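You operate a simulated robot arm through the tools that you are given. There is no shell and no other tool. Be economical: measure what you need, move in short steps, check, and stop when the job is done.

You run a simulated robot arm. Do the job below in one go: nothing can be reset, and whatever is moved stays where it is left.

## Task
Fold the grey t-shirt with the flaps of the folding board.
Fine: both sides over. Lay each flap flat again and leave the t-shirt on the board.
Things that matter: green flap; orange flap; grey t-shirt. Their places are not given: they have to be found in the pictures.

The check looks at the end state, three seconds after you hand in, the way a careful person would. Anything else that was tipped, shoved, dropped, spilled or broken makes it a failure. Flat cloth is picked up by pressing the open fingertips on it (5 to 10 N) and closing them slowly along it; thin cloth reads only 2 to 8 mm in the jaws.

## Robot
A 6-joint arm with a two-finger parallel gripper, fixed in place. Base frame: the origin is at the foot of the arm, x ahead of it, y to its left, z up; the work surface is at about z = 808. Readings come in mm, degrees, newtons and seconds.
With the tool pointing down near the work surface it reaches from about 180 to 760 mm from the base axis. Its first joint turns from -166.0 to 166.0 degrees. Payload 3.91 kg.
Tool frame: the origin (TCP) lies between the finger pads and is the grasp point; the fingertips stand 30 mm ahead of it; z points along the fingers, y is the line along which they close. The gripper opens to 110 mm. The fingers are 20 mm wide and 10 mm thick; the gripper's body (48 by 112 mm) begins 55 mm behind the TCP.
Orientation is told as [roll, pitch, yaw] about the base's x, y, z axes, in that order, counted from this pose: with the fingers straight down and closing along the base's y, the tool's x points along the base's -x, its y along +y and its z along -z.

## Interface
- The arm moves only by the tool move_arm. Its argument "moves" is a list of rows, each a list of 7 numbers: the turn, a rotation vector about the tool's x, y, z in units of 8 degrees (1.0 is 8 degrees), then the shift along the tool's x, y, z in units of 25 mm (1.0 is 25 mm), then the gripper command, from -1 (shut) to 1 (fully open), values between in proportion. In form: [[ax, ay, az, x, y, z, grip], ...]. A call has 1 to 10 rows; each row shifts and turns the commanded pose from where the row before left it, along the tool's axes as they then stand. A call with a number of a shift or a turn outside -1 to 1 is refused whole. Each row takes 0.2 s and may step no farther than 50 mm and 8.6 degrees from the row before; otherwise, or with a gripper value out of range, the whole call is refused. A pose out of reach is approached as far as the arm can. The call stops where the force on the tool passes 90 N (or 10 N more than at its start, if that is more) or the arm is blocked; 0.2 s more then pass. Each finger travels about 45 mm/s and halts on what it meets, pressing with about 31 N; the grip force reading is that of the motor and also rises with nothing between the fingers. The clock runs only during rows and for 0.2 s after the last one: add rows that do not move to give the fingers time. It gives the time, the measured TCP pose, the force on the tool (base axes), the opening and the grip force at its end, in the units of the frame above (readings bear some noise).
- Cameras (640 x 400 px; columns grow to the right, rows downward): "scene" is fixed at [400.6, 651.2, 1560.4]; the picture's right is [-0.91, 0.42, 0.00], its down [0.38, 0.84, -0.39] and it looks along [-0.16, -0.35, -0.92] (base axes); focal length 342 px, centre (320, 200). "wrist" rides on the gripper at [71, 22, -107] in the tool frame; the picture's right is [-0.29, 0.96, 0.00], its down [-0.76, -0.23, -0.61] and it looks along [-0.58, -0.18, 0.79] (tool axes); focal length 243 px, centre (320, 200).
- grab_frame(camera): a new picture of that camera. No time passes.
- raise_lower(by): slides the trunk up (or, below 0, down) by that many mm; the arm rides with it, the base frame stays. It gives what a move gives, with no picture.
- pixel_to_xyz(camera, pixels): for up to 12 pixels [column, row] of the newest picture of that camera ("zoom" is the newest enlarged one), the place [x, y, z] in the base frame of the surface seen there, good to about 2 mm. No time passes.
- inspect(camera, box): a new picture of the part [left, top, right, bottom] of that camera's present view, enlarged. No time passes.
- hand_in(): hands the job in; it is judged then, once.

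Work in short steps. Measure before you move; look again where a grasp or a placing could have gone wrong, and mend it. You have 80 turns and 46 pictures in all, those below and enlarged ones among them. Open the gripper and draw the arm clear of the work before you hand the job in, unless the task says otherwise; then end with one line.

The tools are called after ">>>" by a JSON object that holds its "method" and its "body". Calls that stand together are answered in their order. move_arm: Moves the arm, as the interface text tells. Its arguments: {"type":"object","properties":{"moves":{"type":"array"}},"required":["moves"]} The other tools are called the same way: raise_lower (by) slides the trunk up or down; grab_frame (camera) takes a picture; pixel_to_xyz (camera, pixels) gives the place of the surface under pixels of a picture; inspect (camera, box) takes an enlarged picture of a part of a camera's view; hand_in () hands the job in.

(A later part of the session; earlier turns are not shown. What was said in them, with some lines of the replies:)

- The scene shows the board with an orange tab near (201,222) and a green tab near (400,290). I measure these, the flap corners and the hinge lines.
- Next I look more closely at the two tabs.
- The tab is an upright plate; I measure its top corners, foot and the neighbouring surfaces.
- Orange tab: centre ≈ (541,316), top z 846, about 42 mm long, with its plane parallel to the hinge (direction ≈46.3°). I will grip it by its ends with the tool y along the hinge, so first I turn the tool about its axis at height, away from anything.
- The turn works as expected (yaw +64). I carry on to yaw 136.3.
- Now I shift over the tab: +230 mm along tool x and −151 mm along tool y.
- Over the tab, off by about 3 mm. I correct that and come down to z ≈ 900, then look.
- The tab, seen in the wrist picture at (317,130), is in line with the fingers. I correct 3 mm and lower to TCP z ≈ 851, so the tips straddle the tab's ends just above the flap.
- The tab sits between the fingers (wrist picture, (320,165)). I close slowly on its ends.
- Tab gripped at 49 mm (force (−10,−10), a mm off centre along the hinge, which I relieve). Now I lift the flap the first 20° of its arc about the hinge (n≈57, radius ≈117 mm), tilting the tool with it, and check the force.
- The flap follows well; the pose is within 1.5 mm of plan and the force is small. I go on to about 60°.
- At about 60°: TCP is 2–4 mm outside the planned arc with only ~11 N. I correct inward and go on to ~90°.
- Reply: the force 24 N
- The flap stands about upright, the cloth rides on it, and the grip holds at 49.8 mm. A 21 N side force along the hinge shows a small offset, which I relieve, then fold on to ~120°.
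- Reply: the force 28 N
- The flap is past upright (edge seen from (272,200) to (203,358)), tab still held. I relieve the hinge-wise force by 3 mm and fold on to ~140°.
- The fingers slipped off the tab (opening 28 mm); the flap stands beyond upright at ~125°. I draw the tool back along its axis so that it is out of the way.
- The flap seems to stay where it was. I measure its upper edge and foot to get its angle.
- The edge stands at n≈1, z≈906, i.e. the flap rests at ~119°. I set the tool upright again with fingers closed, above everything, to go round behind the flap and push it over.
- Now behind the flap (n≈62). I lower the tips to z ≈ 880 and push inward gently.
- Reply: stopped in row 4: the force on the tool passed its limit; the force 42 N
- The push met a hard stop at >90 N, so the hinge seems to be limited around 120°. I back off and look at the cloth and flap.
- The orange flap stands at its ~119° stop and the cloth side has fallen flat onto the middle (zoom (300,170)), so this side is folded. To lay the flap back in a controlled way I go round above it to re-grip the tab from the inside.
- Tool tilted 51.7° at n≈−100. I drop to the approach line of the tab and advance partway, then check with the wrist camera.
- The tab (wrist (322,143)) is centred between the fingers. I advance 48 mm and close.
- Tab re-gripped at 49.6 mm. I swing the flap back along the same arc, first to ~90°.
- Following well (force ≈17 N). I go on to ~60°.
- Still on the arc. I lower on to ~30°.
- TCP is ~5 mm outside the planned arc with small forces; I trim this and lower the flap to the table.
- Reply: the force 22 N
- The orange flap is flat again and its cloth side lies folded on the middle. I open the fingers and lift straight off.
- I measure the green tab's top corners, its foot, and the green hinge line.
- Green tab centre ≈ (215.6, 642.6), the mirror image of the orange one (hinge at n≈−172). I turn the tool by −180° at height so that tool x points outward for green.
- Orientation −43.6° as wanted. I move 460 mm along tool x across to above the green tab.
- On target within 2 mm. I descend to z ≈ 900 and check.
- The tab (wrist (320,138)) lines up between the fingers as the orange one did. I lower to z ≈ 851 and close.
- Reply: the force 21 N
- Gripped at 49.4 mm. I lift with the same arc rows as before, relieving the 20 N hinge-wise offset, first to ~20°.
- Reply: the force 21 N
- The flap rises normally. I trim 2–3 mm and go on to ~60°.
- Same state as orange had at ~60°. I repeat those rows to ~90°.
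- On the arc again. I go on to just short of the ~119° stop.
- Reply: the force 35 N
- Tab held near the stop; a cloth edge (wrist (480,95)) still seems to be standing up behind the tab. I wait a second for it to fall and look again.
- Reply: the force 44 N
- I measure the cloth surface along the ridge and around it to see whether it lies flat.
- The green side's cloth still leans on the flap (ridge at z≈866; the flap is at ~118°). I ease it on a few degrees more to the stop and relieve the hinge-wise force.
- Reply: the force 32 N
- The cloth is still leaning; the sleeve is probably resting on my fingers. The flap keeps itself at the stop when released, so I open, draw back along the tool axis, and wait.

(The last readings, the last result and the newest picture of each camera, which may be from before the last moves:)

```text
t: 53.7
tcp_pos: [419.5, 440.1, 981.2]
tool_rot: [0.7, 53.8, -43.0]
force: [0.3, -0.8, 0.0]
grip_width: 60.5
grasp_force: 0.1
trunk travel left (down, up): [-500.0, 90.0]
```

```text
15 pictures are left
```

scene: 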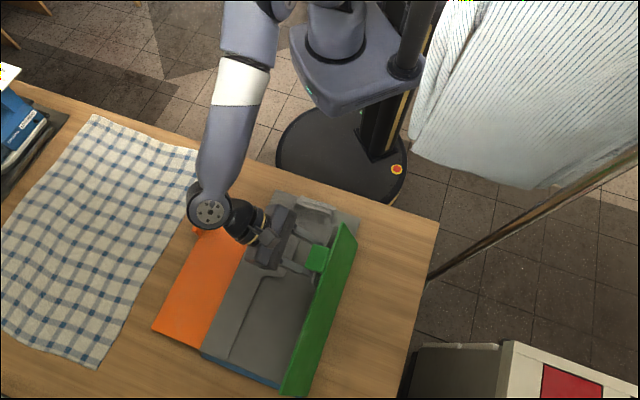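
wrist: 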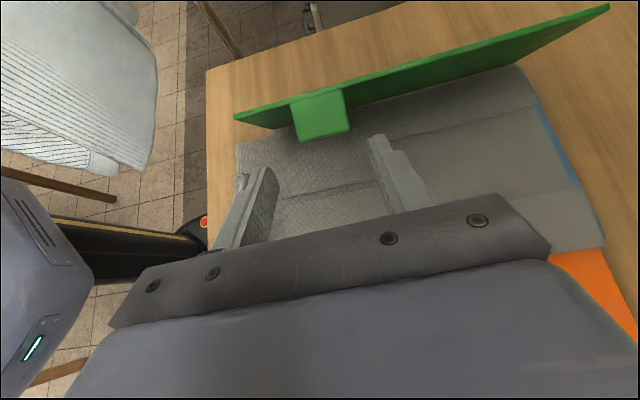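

The cloth now seems to have fallen; I verify heights.

>>> {"method": "pixel_to_xyz", "body": {"camera": "wrist", "pixels": [[480, 110], [440, 120], [440, 145], [320, 170], [320, 210], [510, 85], [280, 130], [250, 150], [480, 150], [320, 125], [560, 200]]}}

>>> {"method": "inspect", "body": {"camera": "scene", "box": [200, 185, 392, 400]}}

```text
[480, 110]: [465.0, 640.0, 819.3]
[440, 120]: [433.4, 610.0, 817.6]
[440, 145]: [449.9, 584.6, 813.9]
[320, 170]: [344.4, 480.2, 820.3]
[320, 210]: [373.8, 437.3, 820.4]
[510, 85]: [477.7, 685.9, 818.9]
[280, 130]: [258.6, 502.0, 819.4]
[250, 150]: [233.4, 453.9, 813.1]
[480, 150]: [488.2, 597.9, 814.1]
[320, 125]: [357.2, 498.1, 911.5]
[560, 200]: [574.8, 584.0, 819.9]
```

```text
1.86 times, centred on (296, 292) of scene
```

zoom: 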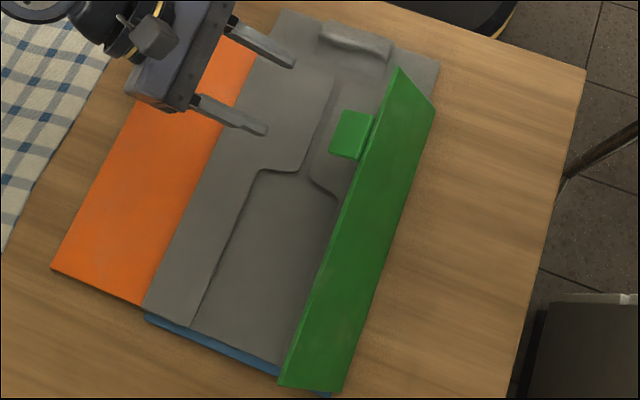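

Both sides lie folded flat (z≈819 over 813). I re-grip the green tab: back along the same line with the fingers open to 71 mm.

>>> {"method": "move_arm", "body": {"moves": [[0, 0, 0, -0.41, -0.06, 0.3, 0.3], [0, 0, 0, 0, 0, 1, 0.3], [0, 0, 0, 0, 0, 1, 0.3], [0, 0, 0, 0, 0, 1, 0.3], [0, 0, 0, 0, 0, 0.8, 0.3], [0, 0, 0, 0, 0, 0, 0.3]]}}

>>> {"method": "grab_frame", "body": {"camera": "wrist"}}

```text
t: 55.1
tcp_pos: [361.8, 493.4, 913.7]
tool_rot: [0.7, 53.8, -42.9]
force: [0.8, 0.5, 0.2]
grip_width: 71.4
grasp_force: 0.2
trunk travel left (down, up): [-500.0, 90.0]
```

```text
13 pictures are left
```

wrist: 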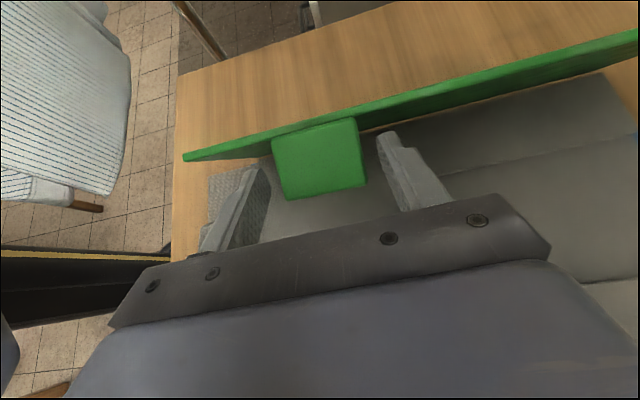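

The tab (wrist (320,158)) is between the fingers with the cloth well below. I close.

>>> {"method": "move_arm", "body": {"moves": [[0, 0, 0, 0, 0, 0, 0.1], [0, 0, 0, 0, 0, 0, -0.2], [0, 0, 0, 0, 0, 0, -0.5], [0, 0, 0, 0, 0, 0, -0.5], [0, 0, 0, 0, 0, 0, -0.5]]}}

```text
t: 56.3
tcp_pos: [362.8, 494.4, 913.6]
tool_rot: [0.7, 53.9, -43.1]
force: [4.7, 7.8, -0.8]
grip_width: 49.6
grasp_force: 45.4
trunk travel left (down, up): [-500.0, 90.0]
```

Re-gripped (49.6 mm). I swing back to ~90°.

>>> {"method": "move_arm", "body": {"moves": [[0, -0.65, 0, 0.75, 0.05, 0.2, -0.5], [0, -0.6, 0, 0.836, 0.015, 0.274, -0.5], [0, -0.6, 0, 0.815, 0.015, 0.335, -0.5]]}}

```text
t: 57.1
tcp_pos: [326.1, 530.4, 941.9]
tool_rot: [0.3, 39.0, -43.6]
force: [8.6, 3.2, -17.9]
grip_width: 50.1
grasp_force: 44.9
trunk travel left (down, up): [-500.0, 90.0]
```

On the arc; I go on to ~60°.

>>> {"method": "move_arm", "body": {"moves": [[0, -0.5375, 0, 0.9, 0.02, 0.52, -0.5], [0, -0.5375, 0, 0.74, 0.02, 0.49, -0.5], [0, -0.5375, 0, 0.72, 0.02, 0.563, -0.5]]}}

```text
t: 57.9
tcp_pos: [273.9, 581.7, 944.0]
tool_rot: [0.3, 26.3, -43.3]
force: [5.1, 0.1, -14.6]
grip_width: 50.1
grasp_force: 35.2
trunk travel left (down, up): [-500.0, 90.0]
```

Good. On to ~30°.

>>> {"method": "move_arm", "body": {"moves": [[0, -0.5375, 0, 0.47, 0.02, 0.73, -0.5], [0, -0.5375, 0, 0.51, 0.02, 0.672, -0.5], [0, -0.5375, 0, 0.43, 0.02, 0.707, -0.5]]}}

```text
t: 58.7
tcp_pos: [236.3, 618.3, 912.7]
tool_rot: [0.5, 13.3, -43.3]
force: [-4.1, -3.3, 9.3]
grip_width: 49.7
grasp_force: 45.3
trunk travel left (down, up): [-500.0, 90.0]
```

On the arc, 6 mm high; I lower the flap onto the table.

>>> {"method": "move_arm", "body": {"moves": [[0, -0.5375, 0, 0.41, 0.02, 0.94, -0.5], [0, -0.5375, 0, 0.31, 0.01, 0.82, -0.5], [0, -0.56, 0, 0.23, 0, 0.79, -0.5]]}}

>>> {"method": "grab_frame", "body": {"camera": "scene"}}

```text
t: 59.5
tcp_pos: [212.5, 643.6, 851.4]
tool_rot: [0.6, 0.2, -43.5]
force: [-2.5, 6.4, 7.2]
grip_width: 50.4
grasp_force: 45.2
trunk travel left (down, up): [-500.0, 90.0]
```

```text
12 pictures are left
```

scene: 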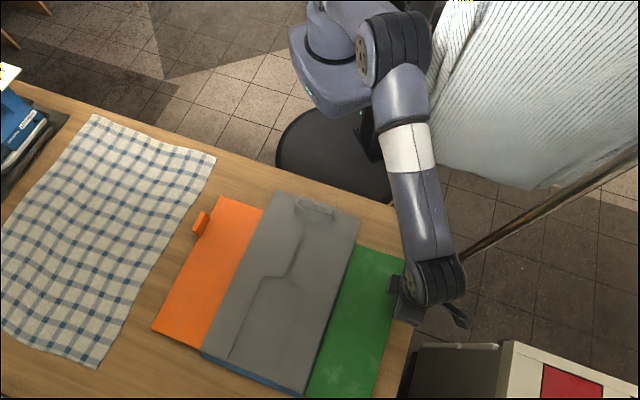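

Both flaps are flat and both cloth sides are over. I release the tab, lift straight up, and then draw the arm back.

>>> {"method": "move_arm", "body": {"moves": [[0, 0, 0, 0, 0, 0, 0], [0, 0, 0, 0, 0, 0, 0.3], [0, 0, 0, 0, 0, 0, 0.3], [0, 0, 0, 0, 0, -1, 0.3], [0, 0, 0, 0, 0, -1, 0.3], [0, 0, 0, 0, 0, -1, 0.3], [0, 0, 0, 0, 0, -1, 0.3], [0, 0, 0, 0, 0, -1, 0.3], [0, 0, 0, 0, 0, -1, 0.3], [0, 0, 0, 0, 0, -1, 0.3]]}}

>>> {"method": "move_arm", "body": {"moves": [[0, 0, 0, -0.3, -0.8, -1, 0.6], [0, 0, 0, -0.3, -0.8, -0.5, 1], [0, 0, 0, -0.3, -0.8, 0, 1], [0, 0, 0, -0.3, -0.8, 0, 1], [0, 0, 0, -0.3, -0.8, 0, 1], [0, 0, 0, -0.3, -0.8, 0, 1], [0, 0, 0, -0.3, -0.8, 0, 1]]}}

>>> {"method": "grab_frame", "body": {"camera": "scene"}}

```text
t: 61.7
tcp_pos: [213.2, 639.3, 1028.9]
tool_rot: [0.3, 0.2, -43.6]
force: [-0.3, -0.5, 0.4]
grip_width: 71.5
grasp_force: 0.0
trunk travel left (down, up): [-500.0, 90.0]
```

```text
t: 63.3
tcp_pos: [155.9, 502.8, 1063.7]
tool_rot: [0.4, 0.3, -43.6]
force: [0.4, 0.2, -0.5]
grip_width: 110.0
grasp_force: 0.0
trunk travel left (down, up): [-500.0, 90.0]
```

```text
11 pictures are left
```

scene: 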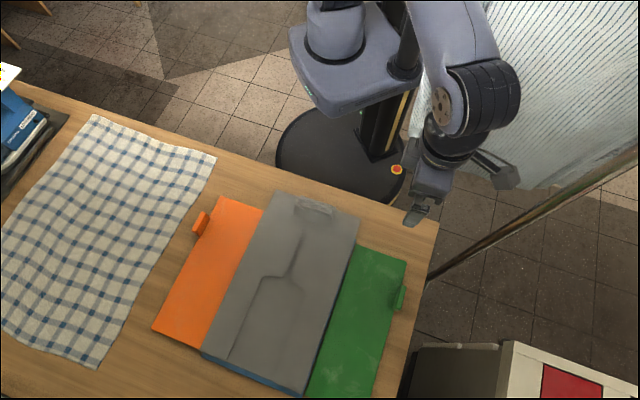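

The arm is clear. A last check that both flaps and the cloth lie flat.

>>> {"method": "pixel_to_xyz", "body": {"camera": "scene", "pixels": [[222, 200], [157, 328], [200, 320], [402, 265], [375, 380], [350, 330], [260, 250], [300, 320], [330, 260], [235, 350]]}}

```text
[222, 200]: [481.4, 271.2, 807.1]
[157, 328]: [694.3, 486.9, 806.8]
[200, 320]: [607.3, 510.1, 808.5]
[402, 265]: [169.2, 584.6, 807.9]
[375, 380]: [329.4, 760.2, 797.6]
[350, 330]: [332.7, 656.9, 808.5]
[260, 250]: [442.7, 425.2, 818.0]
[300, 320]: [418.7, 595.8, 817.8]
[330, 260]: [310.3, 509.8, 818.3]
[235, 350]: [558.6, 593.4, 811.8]
```

Both flaps are flat at z≈807–808 and the folded cloth lies at z≈818. I hand in.

>>> {"method": "hand_in", "body": {}}

```text
The job is handed in.
```

The grey t-shirt has both sides folded over and is still on the board; the orange and green flaps lie flat again, and the arm is clear with the gripper open.
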